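You operate a simulated robot arm through the tools that you are given. There is no shell and no other tool.

You run a simulated robot arm. Do the job below in one go: nothing can be reset, and whatever is moved stays where it is left.

## Task
Raise crane 5's boom and cast off the teal ship.
Fine: the red lever works the boom; both of the ship's latches come up; then slide the ship out to the white frame; its containers stay aboard; leave the other controls.

The check looks at the end state, three seconds after you hand in, the way a careful person would. Anything else that was tipped, shoved, dropped, spilled or broken makes it a failure.

## Robot
A 6-joint arm with a fingered hand, fixed in place. Base frame: the origin is on the floor under the middle of its stand, x ahead of it, y to its left, z up; the work surface is at about z = 76. Readings come in cm, degrees, newtons and seconds.
With the tool pointing down near the work surface it reaches from about 34 to 82 cm from the base axis. Its first joint turns from -166.0 to 166.0 degrees. Payload 4 kg.
Tool frame: the origin (TCP) lies between the finger pads and is the grasp point; the fingertips stand 2.6 cm ahead of it; z points along the fingers, y is the line along which they close. The gripper opens to 13.2 cm; its body begins 7.3 cm behind the TCP. The gripper is a hand of 5 fingers: y runs from the thumb to the fingers, the wrist lies at [0, 0, -23.9] in the tool frame, and closing takes about 1.5 s.
Orientation is that of the tool frame in the base frame, as a unit quaternion [x, y, z, w]. With the fingers straight down and closing along the base's y, the tool's x points along the base's -x, its y along +y and its z along -z.

## Interface
- The arm moves only by the tool play_rows. Its argument "plan" is a list of rows, each a list of 6 numbers: the shift along the base's x, y, z in cm, then the turn, a rotation vector about the base's x, y, z in degrees. In form: [[dx, dy, dz, ax, ay, az], ...]. A call has 1 to 20 rows; each row is the pose to reach, as a shift and turn from the pose commanded when the call began. "fingers" is the finger opening in cm, from 0 to 13.2, set as the call begins (left out, the last holds). Each row takes 0.2 s and may step no farther than 5 cm and 8.6 degrees from the row before; otherwise, or with a gripper value out of range, the whole call is refused. Where a pose cannot be reached the arm comes as near as it can. A force on the tool above 40 N (or 10 N above the force at the start of the call, whichever is more), or a blocked arm, ends the call early, and 0.2 s more pass. The fingers move at their own pace (about 4.5 cm/s each) and stop on an object; they squeeze with about 32 N. The grip force told is the motor's: it shows also when the fingers shut on nothing. Time passes only in rows, and 0.2 s behind the last, so rows that repeat a pose let the fingers close. The reply holds the time, the measured pose of the TCP, the force on the tool along the base axes, the opening and the grip force, in the units named above and with some noise, with the torque about the TCP (base axes, N m) and any sound that the robot's microphone picked up.
- Cameras (640 x 400 px; columns grow to the right, rows downward): "scene" is fixed at [40.85, 50.12, 155.56]; the picture's right is [-0.66, -0.75, 0.00], its down [-0.69, 0.61, -0.39] and it looks along [0.29, -0.26, -0.92] (base axes); focal length 253 px, centre (320, 200). "wrist" rides on the gripper at [8.5, 0.2, -9.7] in the tool frame; the picture's right is [-0.02, 1.00, 0.00], its down [-0.75, -0.02, -0.66] and it looks along [-0.66, -0.01, 0.75] (tool axes); focal length 270 px, centre (320, 200). There is no depth. A picture from a camera that has moved, and an enlarged one, comes with that camera's place and axes in the base frame and with its lens. The place of the scene camera against the robot may be out by one fixed shift of up to 1.8 cm in any direction.
- snapshot(camera): a new picture of that camera. No time passes.
- preshape(shape): the hand has 5 fingers and takes this shape, open, in about a second: jaw (thumb against the fingers, like two jaws); tri (thumb and two fingers); tip (a fingertip pinch); poke (one finger out to press); point (the index stretched); flat (the hand flat); cup (the hand cupped); fist (a fist). The gripper value then closes the fingers along that shape, each until it touches; the sizes above hold for jaw. It gives what a move gives, with no picture.
- close_up(camera, box): a new picture of the part [left, top, right, bottom] of that camera's present view, enlarged. No time passes.
- job_done(): hands the job in; it is judged then, once.

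Places have to be worked out from the pictures, the camera data and where the tool is seen. Open the gripper and draw the arm clear of the work before you hand the job in, unless the task says otherwise.

The tools are called after "Request:" by a JSON object that holds its "name" and its "arguments". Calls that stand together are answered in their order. play_rows: Moves the arm, as the interface text tells. Its arguments: {"type":"object","properties":{"plan":{"type":"array"},"fingers":{"type":"number"}},"required":["plan"]} The other tools are called the same way: preshape (shape) gives the hand a shape; snapshot (camera) takes a picture; close_up (camera, box) takes an enlarged picture of a part of a camera's view; job_done () hands the job in.

At the start:

```text
time: 0.0
position: [44.41, 23.78, 112.82]
tcp_rot: [0.0, 1.0, 0.0, 0.0]
force: [-0.5, 0.3, 0.6]
torque: [0.01, 0.02, 0.06]
grip_width: 13.18
grip_force: 0.0
shape: jaw
```

scene: 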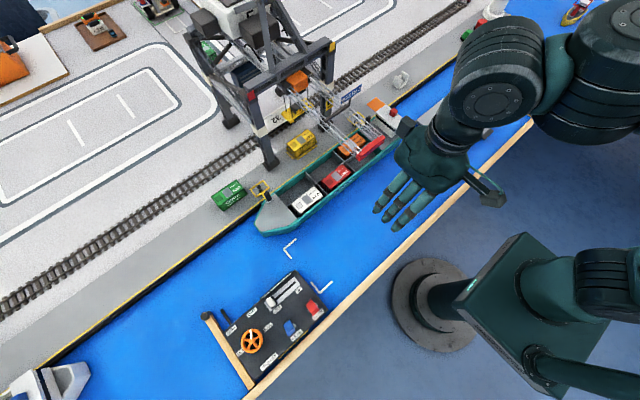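
wrist: 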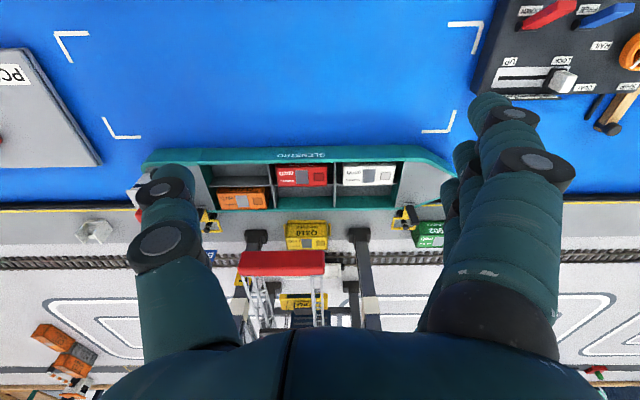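

I start by looking closely at the panel, the ship and the crane before moving anything.

Request:
{"name": "close_up", "arguments": {"camera": "scene", "box": [190, 260, 350, 360]}}

Request:
{"name": "close_up", "arguments": {"camera": "scene", "box": [240, 80, 432, 240]}}

Request:
{"name": "close_up", "arguments": {"camera": "wrist", "box": [460, 0, 640, 140]}}

Request:
{"name": "close_up", "arguments": {"camera": "wrist", "box": [120, 130, 480, 350]}}

```text
4.00 times, centred on (270, 310) of scene
camera zoom: at [40.85, 50.12, 155.56], right [-0.66, -0.75, 0.0], down [-0.69, 0.61, -0.39], along [0.29, -0.26, -0.92], focal length 1013 px, centre (520, -240)
```

zoom: 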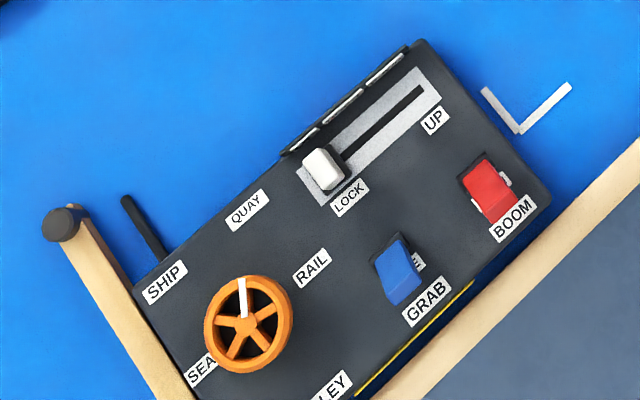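

```text
2.50 times, centred on (336, 160) of scene
camera zoom: at [40.85, 50.12, 155.56], right [-0.66, -0.75, 0.0], down [-0.69, 0.61, -0.39], along [0.29, -0.26, -0.92], focal length 633 px, centre (280, 300)
```

zoom: 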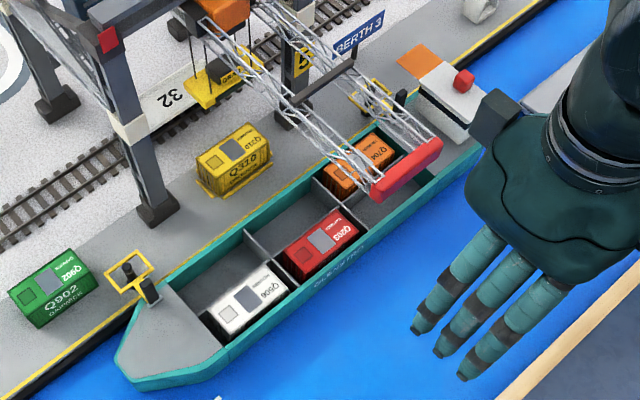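

```text
2.86 times, centred on (550, 70) of wrist
camera zoom: at [35.88, 23.94, 122.35], right [0.02, 1.0, 0.0], down [0.75, -0.02, 0.66], along [0.66, -0.01, -0.75], focal length 772 px, centre (-337, 571)
```

zoom: 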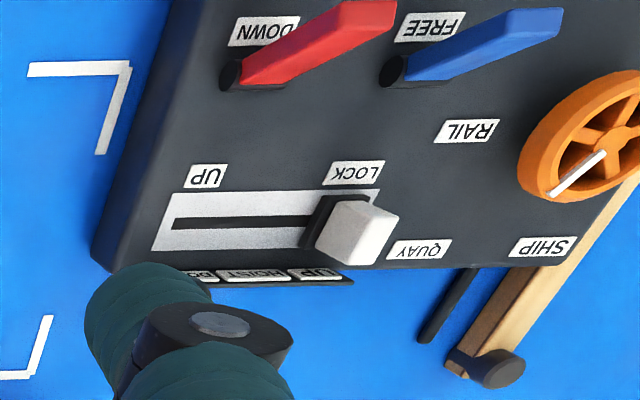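

```text
1.78 times, centred on (300, 240) of wrist
camera zoom: at [35.88, 23.94, 122.35], right [0.02, 1.0, 0.0], down [0.75, -0.02, 0.66], along [0.66, -0.01, -0.75], focal length 480 px, centre (356, 129)
```

zoom: 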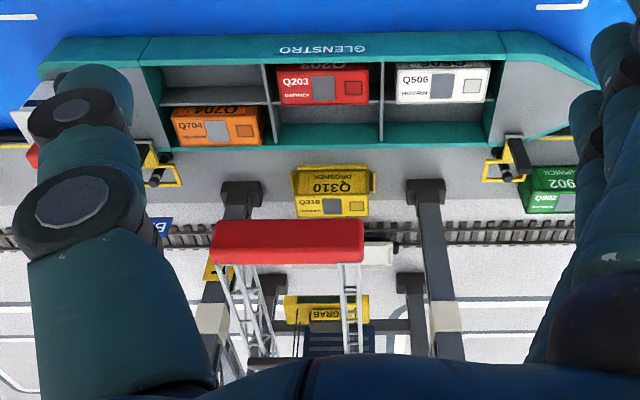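

The panel sits around (42–52, 49–65), with the red BOOM lever near (42, 52) leaning toward its DOWN label (toward the robot). The boom tip looks close in front of the hand, so I back off in -x first, then move over to look at the panel from nearer.

Request:
{"name": "play_rows", "arguments": {"plan": [[-4, 0, 0, 0, 0, 0], [-8, 0, 0, 0, 0, 0], [-12, 0, 0, 0, 0, 0], [-13, 4.5, 0, 0, 0, 0], [-14, 9, 0, 0, 0, 0], [-15, 13.5, 0, 0, 0, 0], [-16, 18, -1, 0, 0, 0], [-17, 22, -3, 0, 0, 0], [-18, 25, -6, 0, 0, 0], [-18, 26, -9, 0, 0, 0], [-18, 26, -12, 0, 0, 0]]}}

Request:
{"name": "snapshot", "arguments": {"camera": "wrist"}}

Request:
{"name": "snapshot", "arguments": {"camera": "scene"}}

```text
time: 2.4
position: [26.38, 49.81, 100.69]
tcp_rot: [0.0, 1.0, -0.001, 0.0]
force: [-0.7, -0.2, 0.0]
torque: [0.0, 0.04, 0.02]
grip_width: 13.21
grip_force: 0.1
shape: jaw
```

```text
taken
camera wrist: at [17.86, 49.92, 110.19], right [0.02, 1.0, 0.0], down [0.75, -0.02, 0.66], along [0.66, -0.01, -0.75], focal length 270 px, centre (320, 200)
```

wrist: 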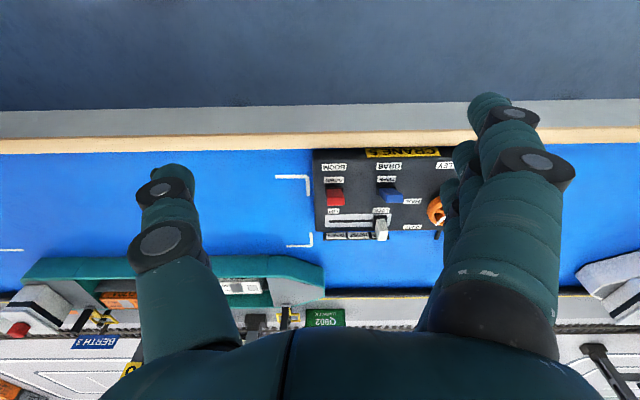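

```text
taken
```

scene: 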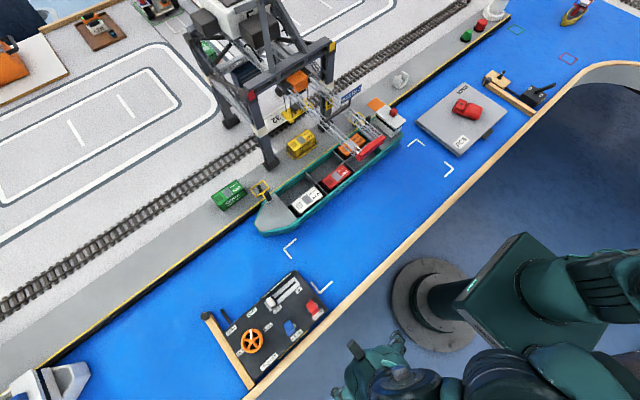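

The panel now is in clear view between thumb and fingers; I zoom in on it and on the ship's stern area in the scene view.

Request:
{"name": "close_up", "arguments": {"camera": "wrist", "box": [290, 140, 460, 250]}}

Request:
{"name": "close_up", "arguments": {"camera": "scene", "box": [320, 80, 480, 180]}}

Request:
{"name": "close_up", "arguments": {"camera": "scene", "box": [200, 140, 360, 240]}}

Request:
{"name": "close_up", "arguments": {"camera": "scene", "box": [180, 0, 400, 140]}}

```text
3.64 times, centred on (375, 195) of wrist
camera zoom: at [17.86, 49.92, 110.19], right [0.02, 1.0, 0.0], down [0.75, -0.02, 0.66], along [0.66, -0.01, -0.75], focal length 983 px, centre (120, 218)
```

zoom: 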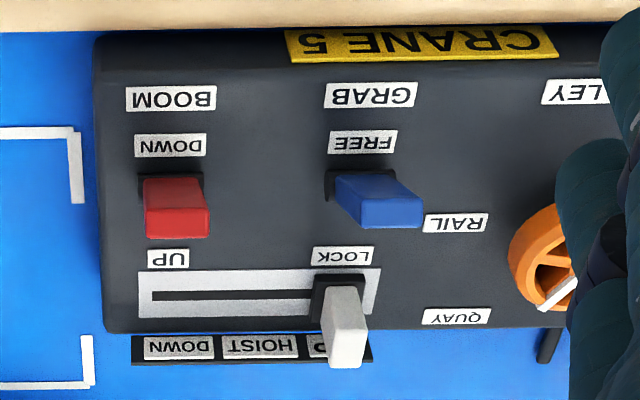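

```text
4.00 times, centred on (400, 130) of scene
camera zoom: at [40.85, 50.12, 155.56], right [-0.66, -0.75, 0.0], down [-0.69, 0.61, -0.39], along [0.29, -0.26, -0.92], focal length 1013 px, centre (0, 480)
```

zoom: 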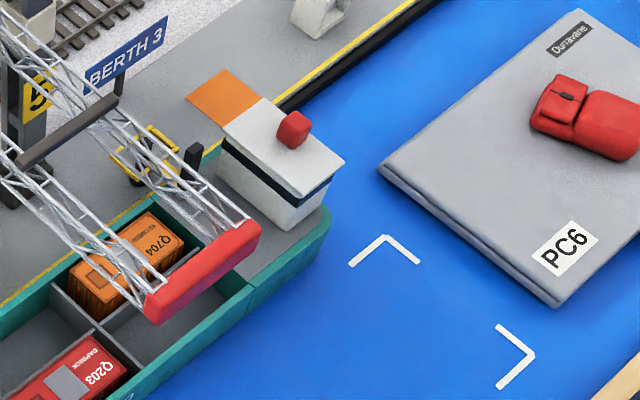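

```text
4.00 times, centred on (280, 190) of scene
camera zoom: at [40.85, 50.12, 155.56], right [-0.66, -0.75, 0.0], down [-0.69, 0.61, -0.39], along [0.29, -0.26, -0.92], focal length 1013 px, centre (480, 240)
```

zoom: 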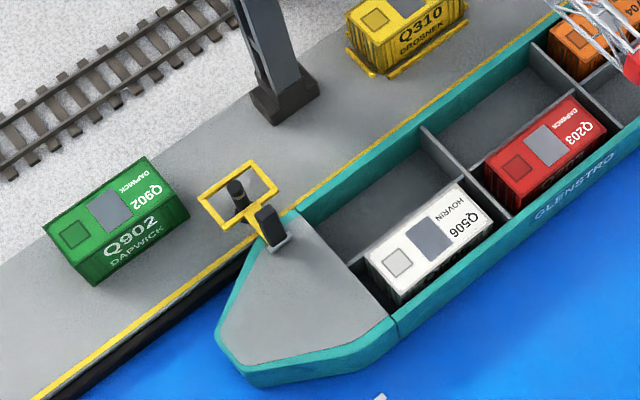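

```text
2.86 times, centred on (290, 70) of scene
camera zoom: at [40.85, 50.12, 155.56], right [-0.66, -0.75, 0.0], down [-0.69, 0.61, -0.39], along [0.29, -0.26, -0.92], focal length 723 px, centre (406, 571)
```

zoom: 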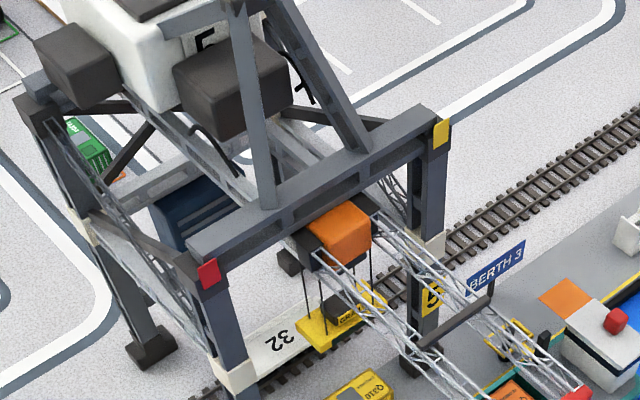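

Two-view triangulation puts the red lever pivot near (43.5, 51.6, 78.5) and its tip near (40.1, 51.6, 85.5), leaning toward DOWN; it must swing to +x. I shape the hand to a single finger to push it and look where that finger lies.

Request:
{"name": "preshape", "arguments": {"shape": "poke"}}

Request:
{"name": "snapshot", "arguments": {"camera": "wrist"}}

Request:
{"name": "snapshot", "arguments": {"camera": "scene"}}

```text
time: 3.3
position: [26.36, 49.81, 100.74]
tcp_rot: [0.0, 1.0, 0.0, 0.0]
force: [0.6, 0.4, 0.0]
torque: [-0.03, 0.0, 0.05]
grip_width: 0.0
grip_force: 0.0
shape: poke
```

```text
taken
camera wrist: at [17.88, 49.9, 110.23], right [0.02, 1.0, 0.0], down [0.75, -0.02, 0.66], along [0.66, -0.01, -0.75], focal length 270 px, centre (320, 200)
```

wrist: 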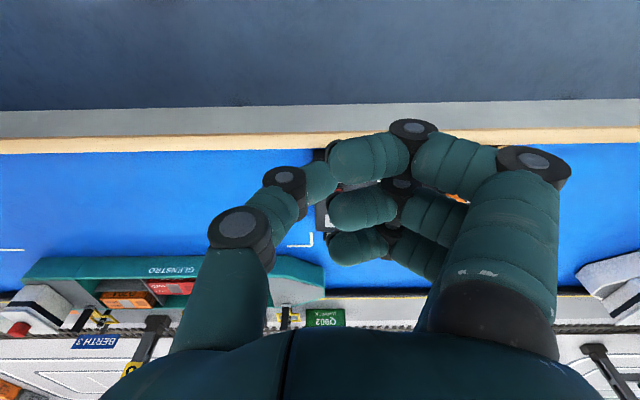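

```text
taken
```

scene: 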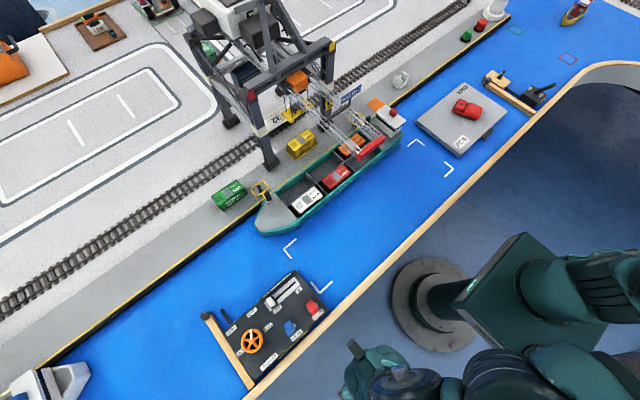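

In "poke" I only see curled fingers from this camera; I'll check the "point" shape to compare.

Request:
{"name": "preshape", "arguments": {"shape": "point"}}

Request:
{"name": "snapshot", "arguments": {"camera": "wrist"}}

Request:
{"name": "close_up", "arguments": {"camera": "scene", "box": [320, 320, 448, 400]}}

```text
time: 4.2
position: [26.43, 49.77, 100.57]
tcp_rot: [0.0, 1.0, 0.0, 0.0]
force: [1.7, 0.2, 0.5]
torque: [-0.02, -0.02, -0.02]
grip_width: 12.62
grip_force: 0.1
shape: point
```

```text
taken
camera wrist: at [17.88, 49.9, 110.23], right [0.02, 1.0, 0.0], down [0.75, -0.02, 0.66], along [0.66, -0.01, -0.75], focal length 270 px, centre (320, 200)
```

wrist: 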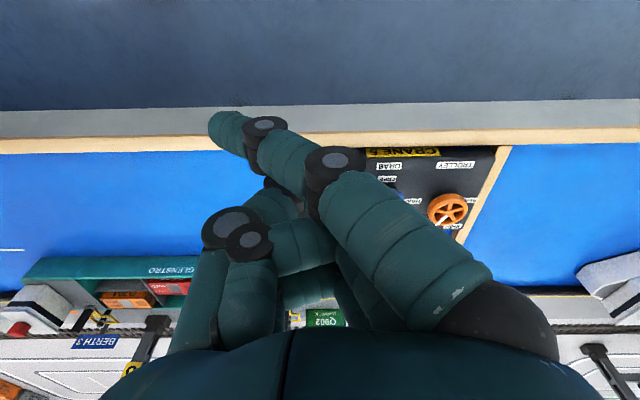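

```text
5.00 times, centred on (384, 360) of scene
camera zoom: at [40.85, 50.12, 155.56], right [-0.66, -0.75, 0.0], down [-0.69, 0.61, -0.39], along [0.29, -0.26, -0.92], focal length 1266 px, centre (0, -600)
```

zoom: 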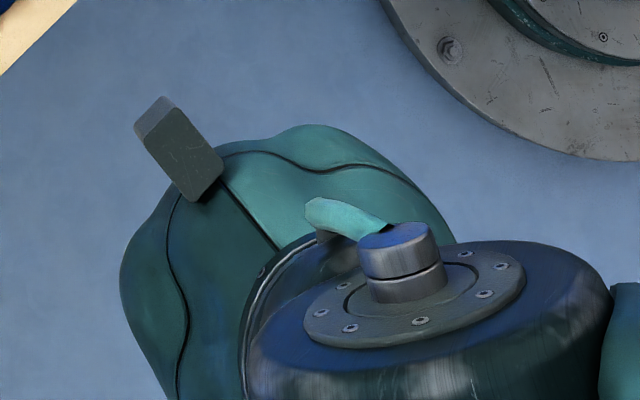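

The index in "point" slants oddly, so I'd rather use the jaw shape closed as a narrow pusher, whose geometry is known. I shape jaw, close it in free air and look.

Request:
{"name": "preshape", "arguments": {"shape": "jaw"}}

Request:
{"name": "play_rows", "arguments": {"plan": [[0, 0, 0, 0, 0, 0], [0, 0, 0, 0, 0, 0], [0, 0, 0, 0, 0, 0], [0, 0, 0, 0, 0, 0], [0, 0, 0, 0, 0, 0], [0, 0, 0, 0, 0, 0], [0, 0, 0, 0, 0, 0], [0, 0, 0, 0, 0, 0]], "fingers": 0}}

Request:
{"name": "snapshot", "arguments": {"camera": "wrist"}}

```text
time: 5.1
position: [26.38, 49.85, 100.64]
tcp_rot: [0.0, 1.0, -0.001, 0.0]
force: [-0.4, 0.0, -0.3]
torque: [0.02, -0.01, -0.02]
grip_width: 13.2
grip_force: 0.0
shape: jaw
```

```text
time: 6.9
position: [26.37, 49.77, 100.61]
tcp_rot: [0.0, 1.0, 0.0, 0.0]
force: [-0.6, -0.3, 0.2]
torque: [-0.01, -0.01, 0.01]
grip_width: 0.0
grip_force: 17.4
shape: jaw
```

```text
taken
camera wrist: at [17.88, 49.9, 110.21], right [0.02, 1.0, 0.0], down [0.75, -0.02, 0.66], along [0.66, -0.01, -0.75], focal length 270 px, centre (320, 200)
```

wrist: 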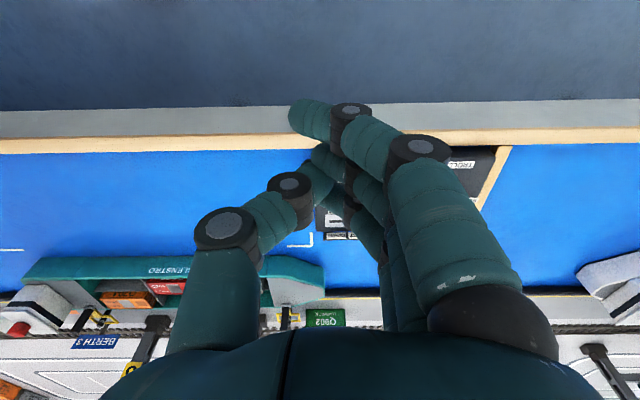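

Closed, the fingers form a narrow block about ±4 cm in x around the TCP, tips 2.6 cm below it. I go to a pre-push pose on the robot side of the red lever, fingertips at z≈82.

Request:
{"name": "play_rows", "arguments": {"plan": [[3, 1, 0, 0, 0, 0], [5, 1.8, -2, 0, 0, 0], [5, 1.8, -6, 0, 0, 0], [5, 1.8, -10, 0, 0, 0], [5, 1.8, -13, 0, 0, 0], [5, 1.8, -15.8, 0, 0, 0], [5, 1.8, -15.8, 0, 0, 0]], "fingers": 0}}

Request:
{"name": "snapshot", "arguments": {"camera": "wrist"}}

Request:
{"name": "close_up", "arguments": {"camera": "scene", "box": [190, 260, 414, 400]}}

```text
time: 8.5
position: [31.46, 51.54, 85.16]
tcp_rot: [0.0, 1.0, 0.0, 0.001]
force: [0.8, -0.7, 0.3]
torque: [-0.02, -0.01, -0.03]
grip_width: 0.0
grip_force: 31.8
shape: jaw
```

```text
taken
camera wrist: at [22.93, 51.64, 94.67], right [0.02, 1.0, 0.0], down [0.75, -0.02, 0.66], along [0.66, -0.01, -0.75], focal length 270 px, centre (320, 200)
```

wrist: 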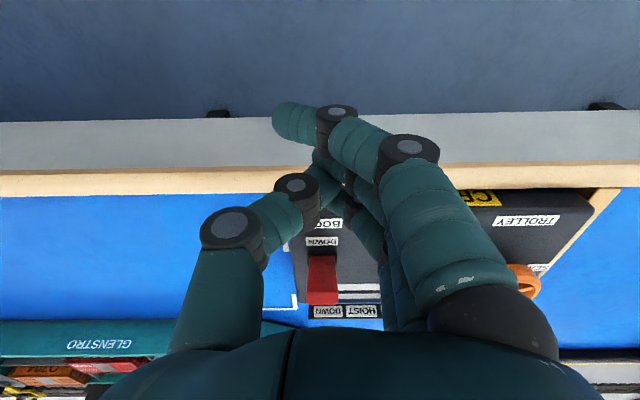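

```text
2.86 times, centred on (302, 330) of scene
camera zoom: at [40.85, 50.12, 155.56], right [-0.66, -0.75, 0.0], down [-0.69, 0.61, -0.39], along [0.29, -0.26, -0.92], focal length 723 px, centre (371, -171)
```

zoom: 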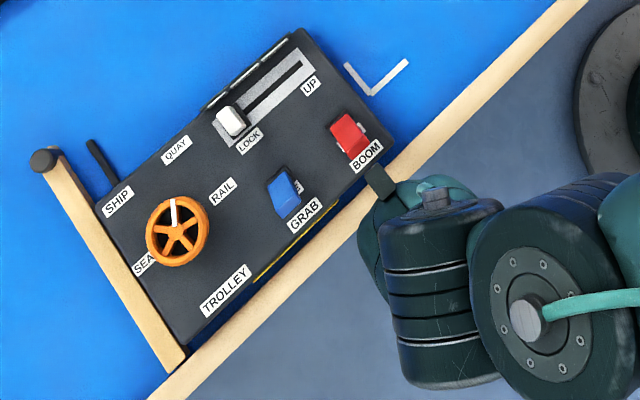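

The lever is straight ahead at y≈51.6 with its tip at x≈39.5, over the DOWN label. I push in +x in small steps.

Request:
{"name": "play_rows", "arguments": {"plan": [[1, 0, 0, 0, 0, 0], [2, 0, 0, 0, 0, 0], [3, 0, 0, 0, 0, 0], [4, 0, 0, 0, 0, 0], [5, 0, 0, 0, 0, 0], [6, 0, 0, 0, 0, 0]], "fingers": 0}}

Request:
{"name": "snapshot", "arguments": {"camera": "wrist"}}

Request:
{"name": "snapshot", "arguments": {"camera": "scene"}}

```text
time: 9.9
position: [37.45, 51.61, 85.01]
tcp_rot: [-0.001, 1.0, 0.001, -0.001]
force: [0.4, 0.1, 0.4]
torque: [-0.03, 0.0, -0.02]
grip_width: 0.01
grip_force: 31.9
shape: jaw
```

```text
taken
camera wrist: at [28.92, 51.68, 94.53], right [0.02, 1.0, 0.0], down [0.75, -0.02, 0.66], along [0.66, -0.01, -0.75], focal length 270 px, centre (320, 200)
```

wrist: 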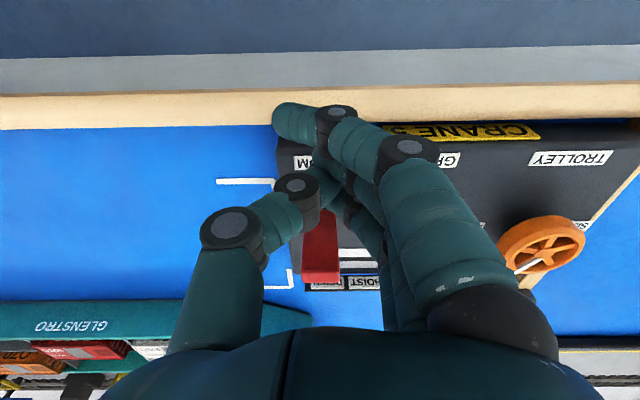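

```text
taken
```

scene: 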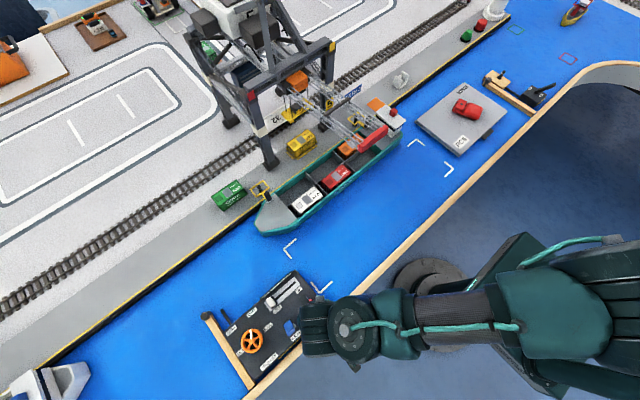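

The boom tip shifted slightly in the scene view, so the lever is moving with almost no force. I keep pushing.

Request:
{"name": "play_rows", "arguments": {"plan": [[1, 0, 0, 0, 0, 0], [2, 0, 0, 0, 0, 0], [3, 0, 0, 0, 0, 0]], "fingers": 0}}

Request:
{"name": "snapshot", "arguments": {"camera": "wrist"}}

Request:
{"name": "snapshot", "arguments": {"camera": "scene"}}

```text
time: 10.7
position: [40.16, 51.8, 85.03]
tcp_rot: [-0.003, 1.0, -0.001, -0.002]
force: [-34.8, 0.8, 6.8]
torque: [-0.11, 0.32, -0.45]
grip_width: 0.0
grip_force: 31.9
shape: jaw
```

```text
taken
camera wrist: at [31.52, 51.8, 94.57], right [0.01, 1.0, 0.0], down [0.76, -0.01, 0.65], along [0.65, -0.01, -0.76], focal length 270 px, centre (320, 200)
```

wrist: 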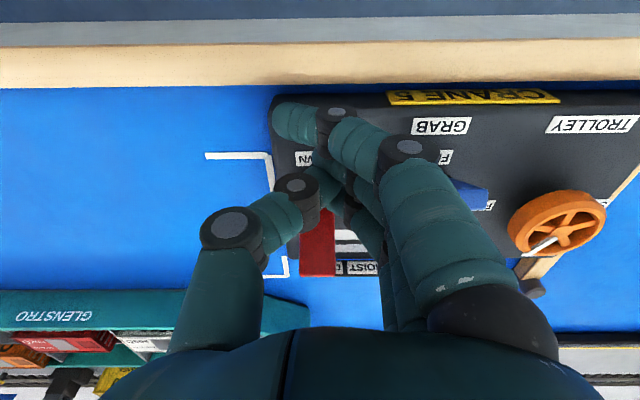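

```text
taken
```

scene: 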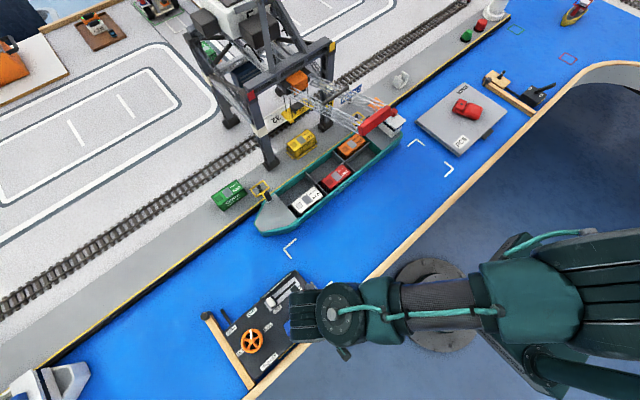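

A firm 35 N resistance suggests the lever reached its end stop, and the boom is rising gradually. I ease back a little and wait to see how far the boom goes.

Request:
{"name": "play_rows", "arguments": {"plan": [[-0.8, 0, 0, 0, 0, 0], [-1.5, 0, 0, 0, 0, 0], [-1.5, 0, 0, 0, 0, 0], [-1.5, 0, 0, 0, 0, 0], [-1.5, 0, 0, 0, 0, 0], [-1.5, 0, 0, 0, 0, 0], [-1.5, 0, 0, 0, 0, 0], [-1.5, 0, 0, 0, 0, 0]], "fingers": 0}}

Request:
{"name": "snapshot", "arguments": {"camera": "wrist"}}

Request:
{"name": "snapshot", "arguments": {"camera": "scene"}}

```text
time: 12.5
position: [38.88, 51.56, 84.99]
tcp_rot: [0.001, 1.0, 0.0, 0.0]
force: [0.0, 0.1, -0.3]
torque: [-0.02, 0.0, 0.0]
grip_width: 0.02
grip_force: 32.4
shape: jaw
```

```text
taken
camera wrist: at [30.38, 51.72, 94.57], right [0.02, 1.0, 0.0], down [0.75, -0.02, 0.66], along [0.66, -0.01, -0.75], focal length 270 px, centre (320, 200)
```

wrist: 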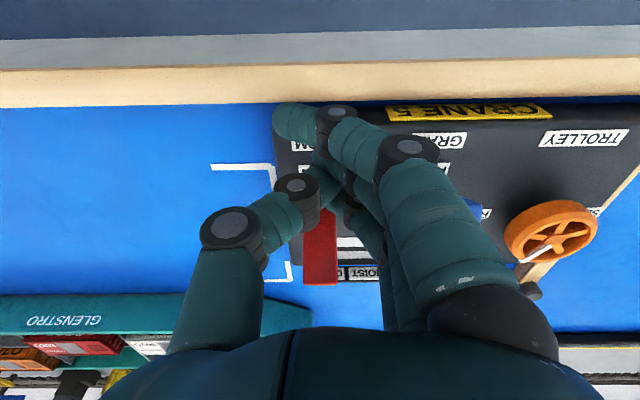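

```text
taken
```

scene: 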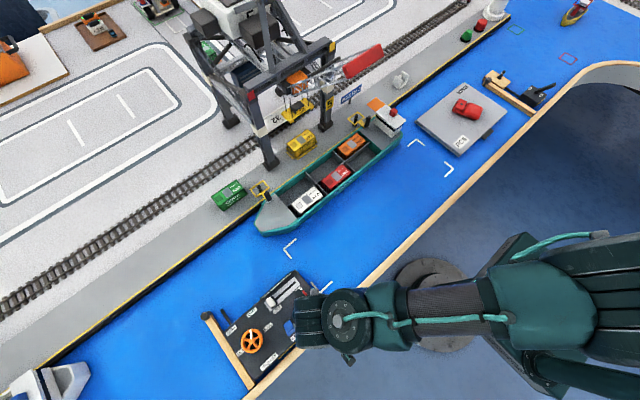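

The boom is well on its way up and the lever stays put. I retreat in -x, then up, and check the lever and boom again.

Request:
{"name": "play_rows", "arguments": {"plan": [[-2, 0, 0, 0, 0, 0], [-5, 0, 0, 0, 0, 0], [-8, 0, 1, 0, 0, 0], [-10, 0, 4, 0, 0, 0], [-12, -1, 8.5, 0, 0, 0], [-13, -2, 13, 0, 0, 0], [-14, -4, 17, 0, 0, 0], [-14, -6, 20, 0, 0, 0], [-14, -6, 20, 0, 0, 0]], "fingers": 0}}

Request:
{"name": "snapshot", "arguments": {"camera": "scene"}}

Request:
{"name": "snapshot", "arguments": {"camera": "wrist"}}

Request:
{"name": "close_up", "arguments": {"camera": "scene", "box": [190, 260, 350, 360]}}

```text
refused: row 5 steps farther than a row can; nothing moved
```

```text
taken
```

scene: 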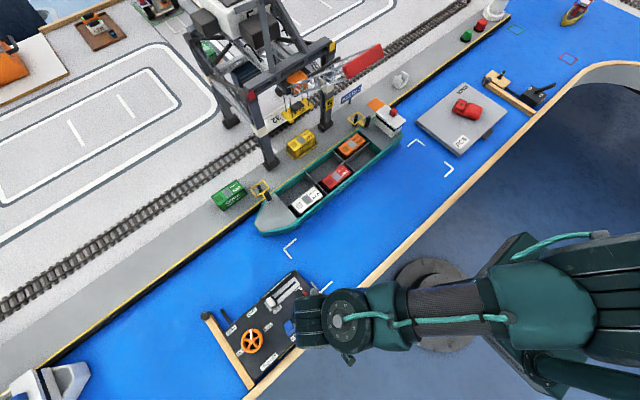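

```text
taken
camera wrist: at [30.38, 51.72, 94.57], right [0.02, 1.0, 0.0], down [0.75, -0.02, 0.66], along [0.66, -0.01, -0.75], focal length 270 px, centre (320, 200)
```

wrist: 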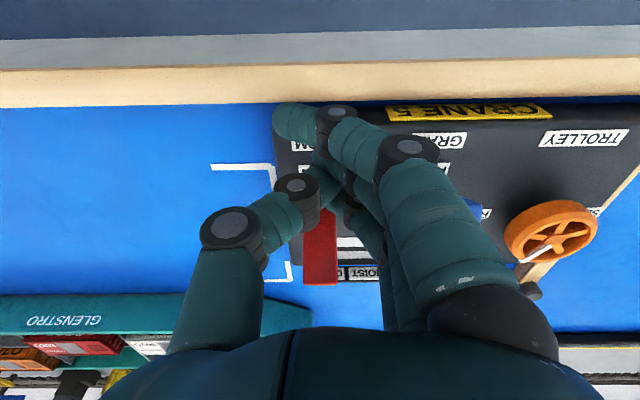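

```text
4.00 times, centred on (270, 310) of scene
camera zoom: at [40.85, 50.12, 155.56], right [-0.66, -0.75, 0.0], down [-0.69, 0.61, -0.39], along [0.29, -0.26, -0.92], focal length 1013 px, centre (520, -240)
```

zoom: 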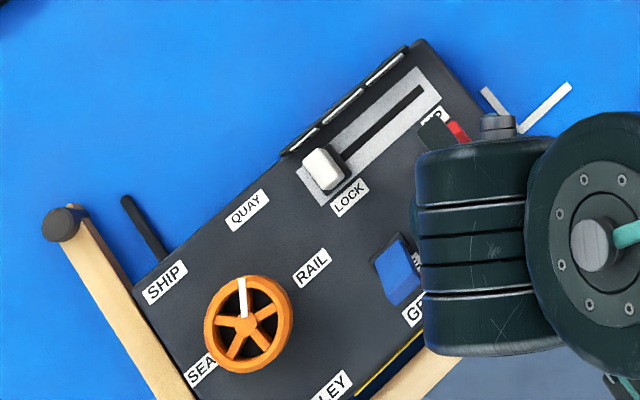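

One row stepped too far, so nothing moved; I resend the retreat with smaller steps.

Request:
{"name": "play_rows", "arguments": {"plan": [[-2, 0, 0, 0, 0, 0], [-5, 0, 0, 0, 0, 0], [-8, 0, 1, 0, 0, 0], [-10, 0, 4, 0, 0, 0], [-11, -1, 8, 0, 0, 0], [-12, -2, 12, 0, 0, 0], [-13, -4, 15.5, 0, 0, 0], [-14, -6, 19, 0, 0, 0], [-14, -6, 19, 0, 0, 0]], "fingers": 0}}

Request:
{"name": "snapshot", "arguments": {"camera": "scene"}}

Request:
{"name": "snapshot", "arguments": {"camera": "wrist"}}

Request:
{"name": "close_up", "arguments": {"camera": "scene", "box": [190, 260, 350, 360]}}

```text
time: 14.5
position: [24.93, 45.55, 103.94]
tcp_rot: [0.0, 1.0, 0.0, -0.001]
force: [-0.3, 0.2, 0.1]
torque: [-0.01, 0.01, 0.01]
grip_width: 0.0
grip_force: 31.8
shape: jaw
```

```text
taken
```

scene: 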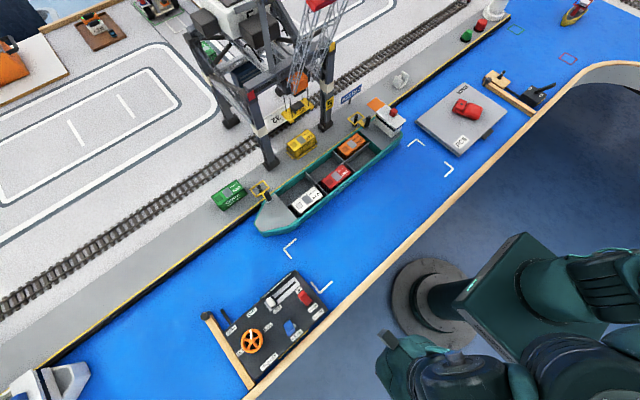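

```text
taken
camera wrist: at [16.41, 45.61, 113.39], right [0.02, 1.0, 0.0], down [0.75, -0.02, 0.66], along [0.66, -0.01, -0.75], focal length 270 px, centre (320, 200)
```

wrist: 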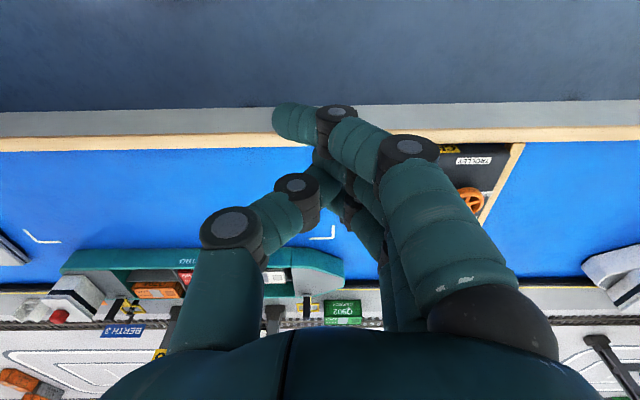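

```text
4.00 times, centred on (270, 310) of scene
camera zoom: at [40.85, 50.12, 155.56], right [-0.66, -0.75, 0.0], down [-0.69, 0.61, -0.39], along [0.29, -0.26, -0.92], focal length 1013 px, centre (520, -240)
```

zoom: 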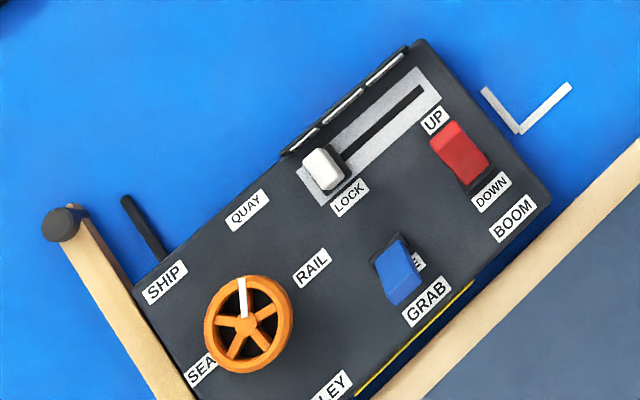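

The red lever now stands at UP and the boom swings up high. Next I move to view the bow latch with the hand open, staying well above the ship.

Request:
{"name": "play_rows", "arguments": {"plan": [[4, -1, 0, 0, 0, 0], [8, -2, 0, 0, 0, 0], [12, -3, 0, 0, 0, 0], [16, -4, -1, 0, 0, 0], [20, -4.5, -2, 0, 0, 0], [24, -4.5, -4, 0, 0, 0], [28, -4.5, -6, 0, 0, 0], [30, -4.5, -8, 0, 0, 0], [30, -4.5, -8, 0, 0, 0]], "fingers": 13.2}}

Request:
{"name": "snapshot", "arguments": {"camera": "wrist"}}

Request:
{"name": "snapshot", "arguments": {"camera": "scene"}}

```text
time: 16.5
position: [54.9, 41.05, 95.97]
tcp_rot: [-0.001, 1.0, 0.0, 0.0]
force: [0.7, -0.7, -0.2]
torque: [0.01, 0.0, 0.02]
grip_width: 13.19
grip_force: 0.1
shape: jaw
```

```text
taken
camera wrist: at [46.43, 41.11, 105.51], right [0.02, 1.0, 0.0], down [0.75, -0.02, 0.66], along [0.66, -0.01, -0.75], focal length 270 px, centre (320, 200)
```

wrist: 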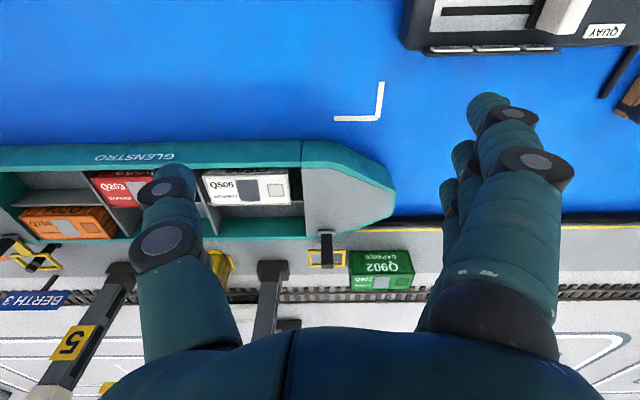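

```text
taken
```

scene: 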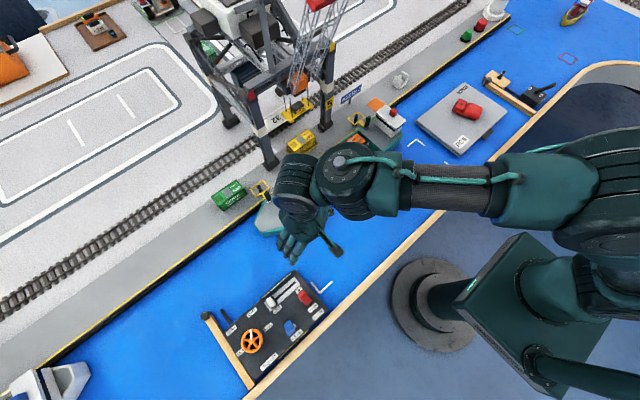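

Request:
{"name": "close_up", "arguments": {"camera": "wrist", "box": [280, 210, 380, 280]}}

Request:
{"name": "close_up", "arguments": {"camera": "scene", "box": [230, 160, 310, 210]}}

Request:
{"name": "close_up", "arguments": {"camera": "wrist", "box": [0, 220, 100, 290]}}

```text
5.71 times, centred on (330, 245) of wrist
camera zoom: at [46.43, 41.11, 105.51], right [0.02, 1.0, 0.0], down [0.75, -0.02, 0.66], along [0.66, -0.01, -0.75], focal length 1544 px, centre (263, -57)
```

zoom: 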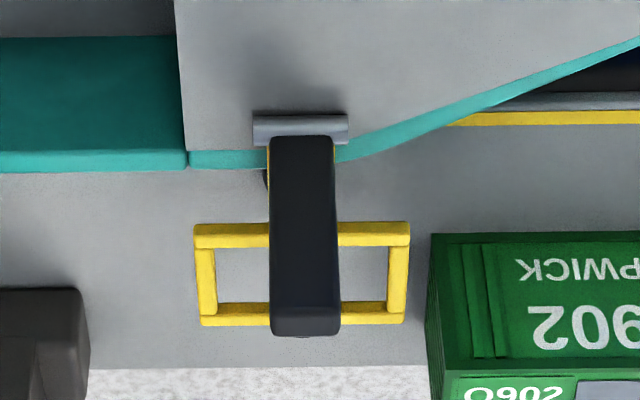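

```text
8.00 times, centred on (270, 185) of scene
camera zoom: at [40.85, 50.12, 155.56], right [-0.66, -0.75, 0.0], down [-0.69, 0.61, -0.39], along [0.29, -0.26, -0.92], focal length 2025 px, centre (720, 320)
```

zoom: 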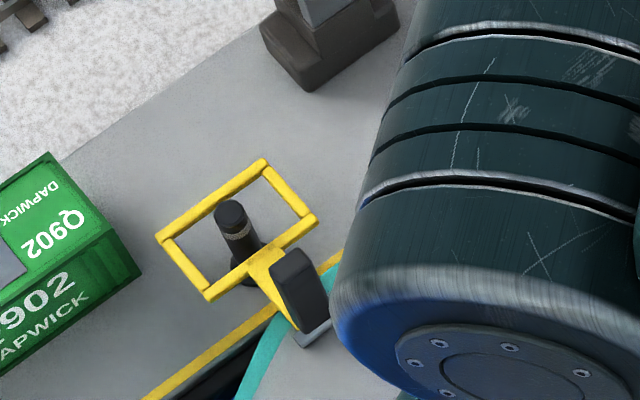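

```text
5.71 times, centred on (50, 255) of wrist
camera zoom: at [46.43, 41.11, 105.51], right [0.02, 1.0, 0.0], down [0.75, -0.02, 0.66], along [0.66, -0.01, -0.75], focal length 1544 px, centre (1863, -114)
```

zoom: 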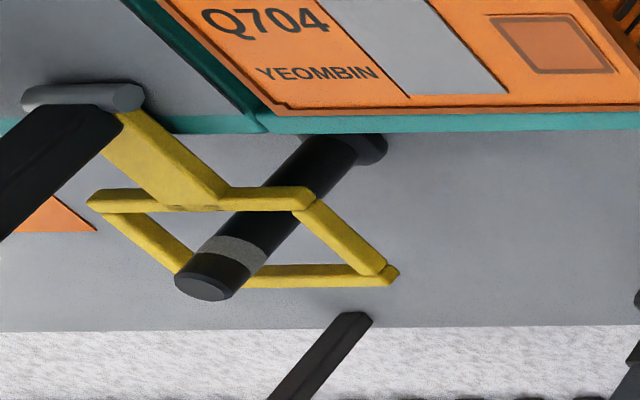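

The latches are clear now: each has a hinge on the ship's deck edge, a yellow loop over a quay bollard, and an upright black handle; pulling the handle toward the robot should raise the loop. The stern one is closer, so I go look at it first.

Request:
{"name": "play_rows", "arguments": {"plan": [[-2, -4, 1, 0, 0, 0], [-4, -8, 2, 0, 0, 0], [-4, -12.5, 2, 0, 0, 0], [-4, -17, 2, 0, 0, 0], [-4, -21.5, 2, 0, 0, 0], [-4, -26, 2, 0, 0, 0], [-4, -30.5, 2, 0, 0, 0], [-4, -35, 2, 0, 0, 0], [-4, -39.5, 1, 0, 0, 0], [-3, -44, 0, 0, 0, 0], [-3, -44, 0, 0, 0, 0]], "fingers": 13.2}}

Request:
{"name": "snapshot", "arguments": {"camera": "wrist"}}

Request:
{"name": "snapshot", "arguments": {"camera": "scene"}}

```text
time: 18.9
position: [52.04, -2.97, 95.89]
tcp_rot: [0.0, 1.0, 0.0, 0.001]
force: [-0.6, 0.1, 0.1]
torque: [0.0, 0.0, 0.02]
grip_width: 13.18
grip_force: 0.1
shape: jaw
```

```text
taken
camera wrist: at [43.46, -2.84, 105.45], right [0.02, 1.0, 0.0], down [0.75, -0.02, 0.66], along [0.66, -0.01, -0.75], focal length 270 px, centre (320, 200)
```

wrist: 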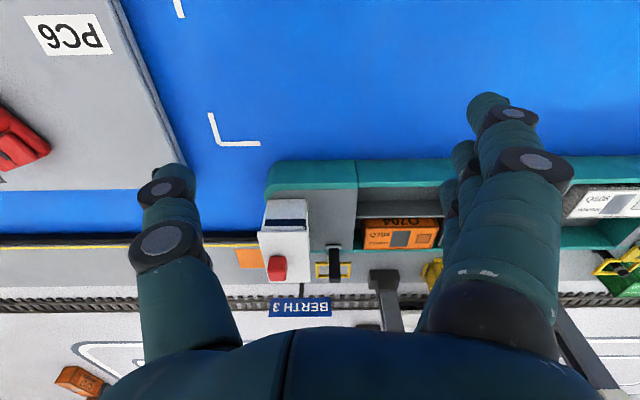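

```text
taken
```

scene: 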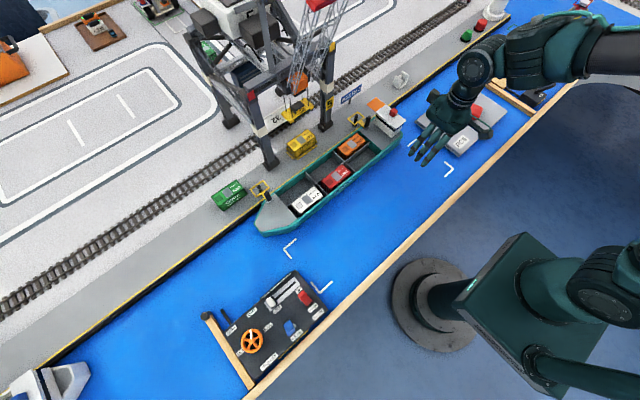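

Request:
{"name": "close_up", "arguments": {"camera": "wrist", "box": [240, 180, 400, 290]}}

Request:
{"name": "close_up", "arguments": {"camera": "scene", "box": [330, 90, 426, 150]}}

Request:
{"name": "close_up", "arguments": {"camera": "scene", "box": [240, 0, 360, 130]}}

```text
3.64 times, centred on (320, 235) of wrist
camera zoom: at [43.46, -2.84, 105.45], right [0.02, 1.0, 0.0], down [0.75, -0.02, 0.66], along [0.66, -0.01, -0.75], focal length 983 px, centre (320, 73)
```

zoom: 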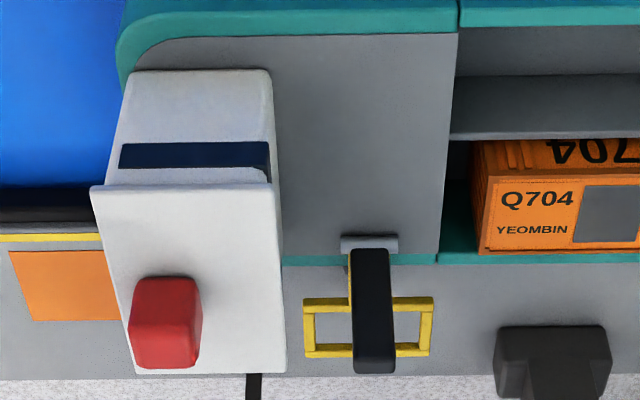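

```text
6.67 times, centred on (378, 120) of scene
camera zoom: at [40.85, 50.12, 155.56], right [-0.66, -0.75, 0.0], down [-0.69, 0.61, -0.39], along [0.29, -0.26, -0.92], focal length 1688 px, centre (-67, 733)
```

zoom: 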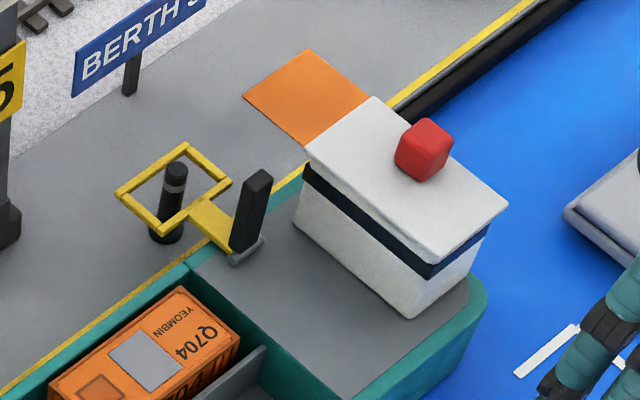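

```text
3.08 times, centred on (300, 65) of scene
camera zoom: at [40.85, 50.12, 155.56], right [-0.66, -0.75, 0.0], down [-0.69, 0.61, -0.39], along [0.29, -0.26, -0.92], focal length 779 px, centre (382, 615)
```

zoom: 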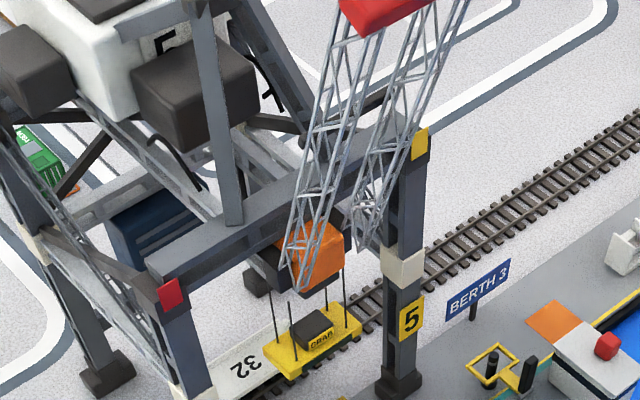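

The boom now stands raised. The stern hinge is at about (74, -1.5, 81), its handle upright to z≈86, the bollard at x≈78.5, and the bridge wall starts at y≈-4.6. I turn the hand -90° about z so fingers close along x (fingers on the far side, camera looking along -y), to hook the handle from behind with the outer finger.

Request:
{"name": "play_rows", "arguments": {"plan": [[0, 1, 0, 0, 0, -8.5], [1, 2, 0, 0, 0, -17], [2, 3, 0, 0, 0, -25.5], [3, 4, 0, 0, 0, -34], [4, 5, 0, 0, 0, -42.5], [5, 5, 0, 0, 0, -51], [6, 5, 0, 0, 0, -59.5], [7, 5, 0, 0, 0, -68], [8, 5, 0, 0, 0, -76.5], [9, 5, 0, 0, 0, -85], [10, 5, 0, 0, 0, -90], [10, 5, 0, 0, 0, -90]], "fingers": 5}}

Request:
{"name": "snapshot", "arguments": {"camera": "wrist"}}

Request:
{"name": "snapshot", "arguments": {"camera": "scene"}}

```text
time: 21.5
position: [62.02, 2.13, 96.01]
tcp_rot: [0.708, 0.706, 0.0, 0.0]
force: [0.1, -0.3, 0.4]
torque: [-0.02, 0.0, -0.02]
grip_width: 5.08
grip_force: 0.0
shape: jaw
```

```text
taken
camera wrist: at [62.09, 10.51, 105.52], right [1.0, -0.02, 0.0], down [-0.02, -0.75, 0.66], along [-0.01, -0.66, -0.75], focal length 270 px, centre (320, 200)
```

wrist: 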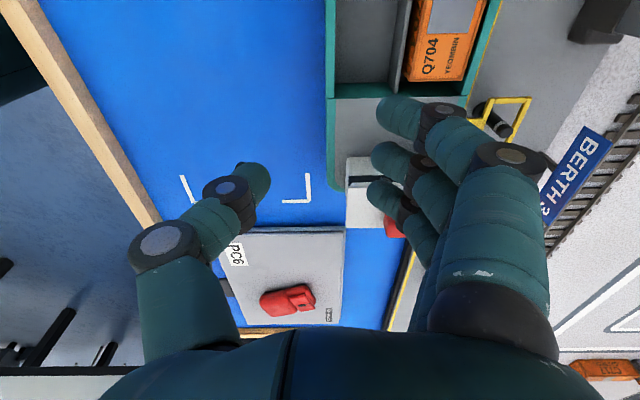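

```text
taken
```

scene: 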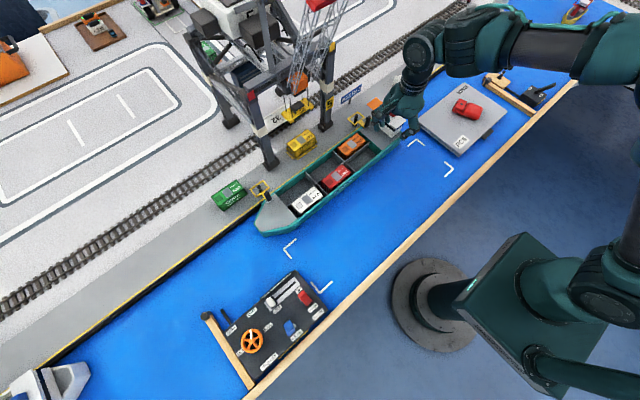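

With 5 cm opening the fingertips curl inward a lot, which would be too thick between handle and bollard. I try the flat hand here, to use straight fingers as a paddle behind the handle.

Request:
{"name": "play_rows", "arguments": {"plan": [[-2, 1, 3, 0, 0, 0], [-2, 1, 5, 0, 0, 0]]}}

Request:
{"name": "preshape", "arguments": {"shape": "flat"}}

Request:
{"name": "snapshot", "arguments": {"camera": "wrist"}}

Request:
{"name": "close_up", "arguments": {"camera": "scene", "box": [330, 40, 490, 140]}}

```text
time: 22.1
position: [59.9, 3.11, 101.0]
tcp_rot: [0.707, 0.707, -0.001, -0.001]
force: [0.0, 0.5, -0.9]
torque: [-0.03, -0.01, -0.02]
grip_width: 5.06
grip_force: 0.1
shape: jaw
```

```text
time: 23.0
position: [59.91, 3.11, 101.1]
tcp_rot: [0.708, 0.707, 0.0, 0.001]
force: [-0.2, -0.3, -0.1]
torque: [0.0, -0.02, 0.01]
grip_width: 12.61
grip_force: 0.2
shape: flat
```

```text
taken
camera wrist: at [60.09, 11.5, 110.54], right [1.0, -0.02, 0.0], down [-0.02, -0.75, 0.66], along [-0.01, -0.66, -0.75], focal length 270 px, centre (320, 200)
```

wrist: 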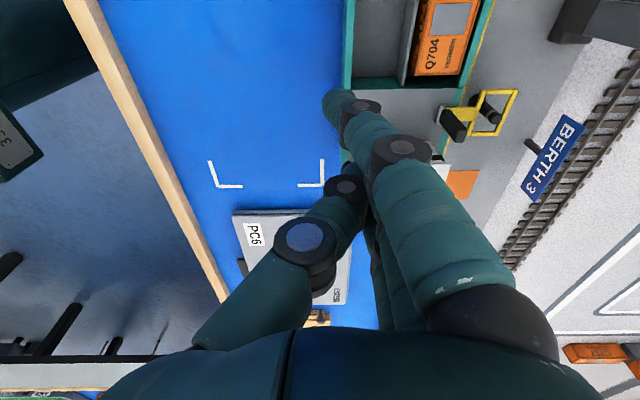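

```text
4.00 times, centred on (410, 90) of scene
camera zoom: at [40.85, 50.12, 155.56], right [-0.66, -0.75, 0.0], down [-0.69, 0.61, -0.39], along [0.29, -0.26, -0.92], focal length 1013 px, centre (-40, 640)
```

zoom: 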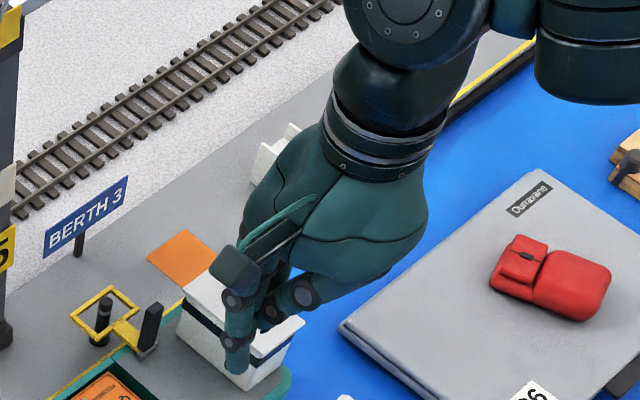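

The flat hand gives straight, thin fingers (tips about 4 cm past the TCP). From this side the latch is visible in profile; I zoom in to measure handle and bollard.

Request:
{"name": "close_up", "arguments": {"camera": "wrist", "box": [400, 70, 540, 160]}}

```text
4.44 times, centred on (470, 115) of wrist
camera zoom: at [60.09, 11.5, 110.54], right [1.0, -0.02, 0.0], down [-0.02, -0.75, 0.66], along [-0.01, -0.66, -0.75], focal length 1201 px, centre (-347, 578)
```

zoom: 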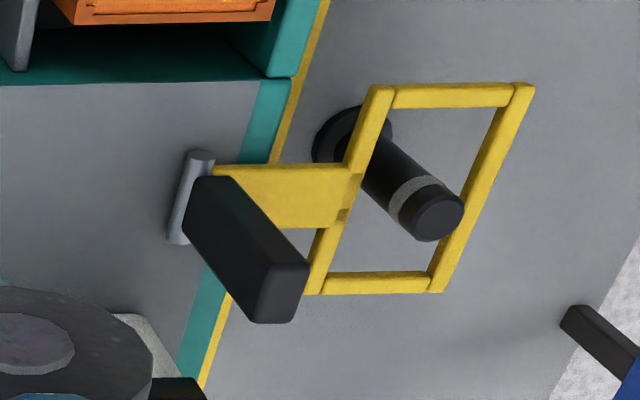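

Two wrist views agree: hinge (73.5, -1.5, 81.4), handle top (73.9, -1.5, 86.4), bollard top only z≈83.5 at x≈78.5. I tilt the hand 15° outward (so the straight fingers hang vertical) and bring it behind the handle, high first, with the little finger lined up on the handle and clear of the bridge.

Request:
{"name": "play_rows", "arguments": {"plan": [[2, 0, 0, 0, -5, 0], [5, -0.4, 0, 0, -10, 0], [8, -0.8, 0, 0, -15, 0], [11, -0.8, -1, 0, -15, 0], [14, -0.8, -2, 0, -15, 0], [14.9, -0.8, -4, 0, -15, 0], [14.9, -0.8, -4, 0, -15, 0]]}}

Request:
{"name": "snapshot", "arguments": {"camera": "wrist"}}

Request:
{"name": "close_up", "arguments": {"camera": "scene", "box": [310, 50, 470, 150]}}

```text
time: 24.6
position: [74.9, 2.37, 96.89]
tcp_rot: [0.701, 0.701, 0.092, 0.092]
force: [-0.6, -0.2, 0.6]
torque: [0.03, 0.01, 0.0]
grip_width: 12.6
grip_force: 0.1
shape: flat
```

```text
taken
camera wrist: at [72.51, 10.72, 106.12], right [0.97, -0.02, 0.26], down [-0.19, -0.75, 0.63], along [0.18, -0.66, -0.73], focal length 270 px, centre (320, 200)
```

wrist: 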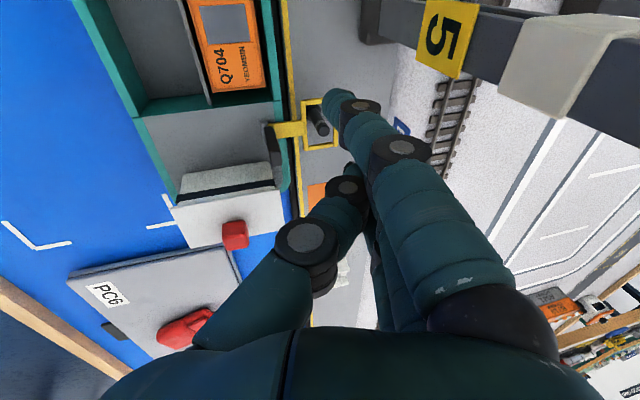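

```text
4.00 times, centred on (390, 100) of scene
camera zoom: at [40.85, 50.12, 155.56], right [-0.66, -0.75, 0.0], down [-0.69, 0.61, -0.39], along [0.29, -0.26, -0.92], focal length 1013 px, centre (40, 600)
```

zoom: 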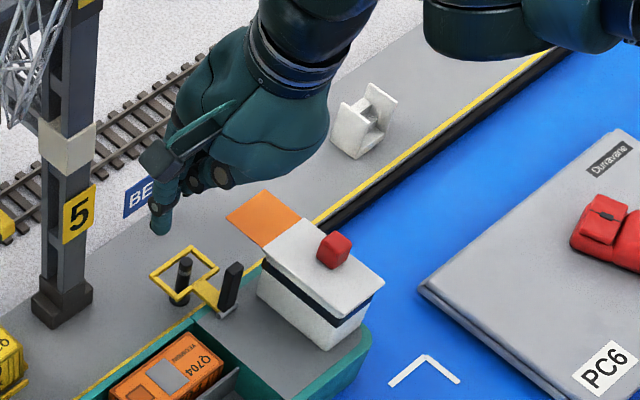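

Hand is above the gap behind the handle with crane leg 5 a few cm away. I descend partway and check the alignment.

Request:
{"name": "play_rows", "arguments": {"plan": [[0, 0, -2, 0, 0, 0], [0, 0, -4, 0, 0, 0], [0, 0, -6, 0, 0, 0], [0, 0, -6, 0, 0, 0]]}}

Request:
{"name": "close_up", "arguments": {"camera": "wrist", "box": [220, 60, 400, 210]}}

Request:
{"name": "close_up", "arguments": {"camera": "scene", "box": [330, 80, 410, 130]}}

```text
time: 25.6
position: [74.85, 2.32, 90.81]
tcp_rot: [0.701, 0.701, 0.092, 0.093]
force: [-0.1, 0.0, 0.9]
torque: [0.03, 0.05, -0.05]
grip_width: 12.62
grip_force: 0.1
shape: flat
```

```text
2.67 times, centred on (310, 135) of wrist
camera zoom: at [72.43, 10.66, 100.13], right [0.97, -0.02, 0.26], down [-0.19, -0.75, 0.63], along [0.18, -0.66, -0.73], focal length 721 px, centre (347, 373)
```

zoom: 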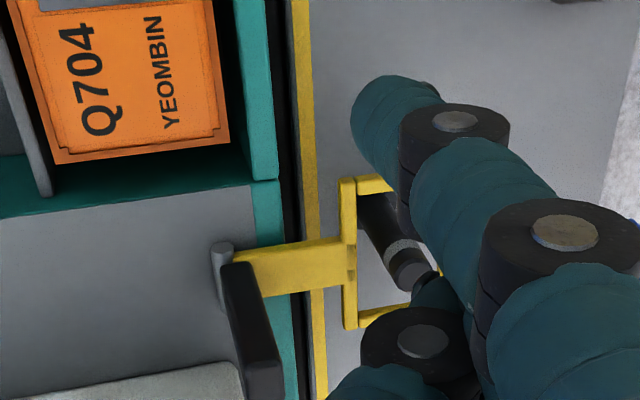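

```text
8.00 times, centred on (370, 105) of scene
camera zoom: at [40.85, 50.12, 155.56], right [-0.66, -0.75, 0.0], down [-0.69, 0.61, -0.39], along [0.29, -0.26, -0.92], focal length 2025 px, centre (-80, 960)
```

zoom: 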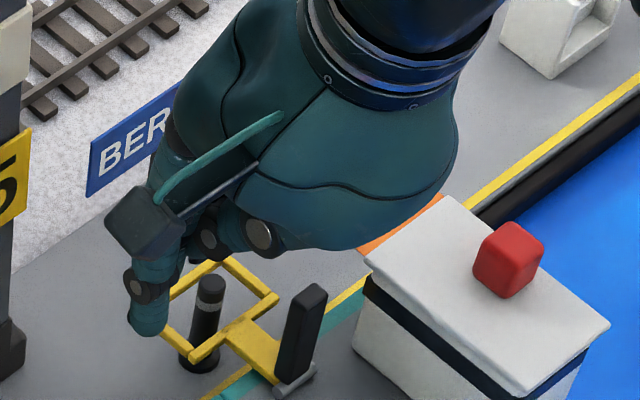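

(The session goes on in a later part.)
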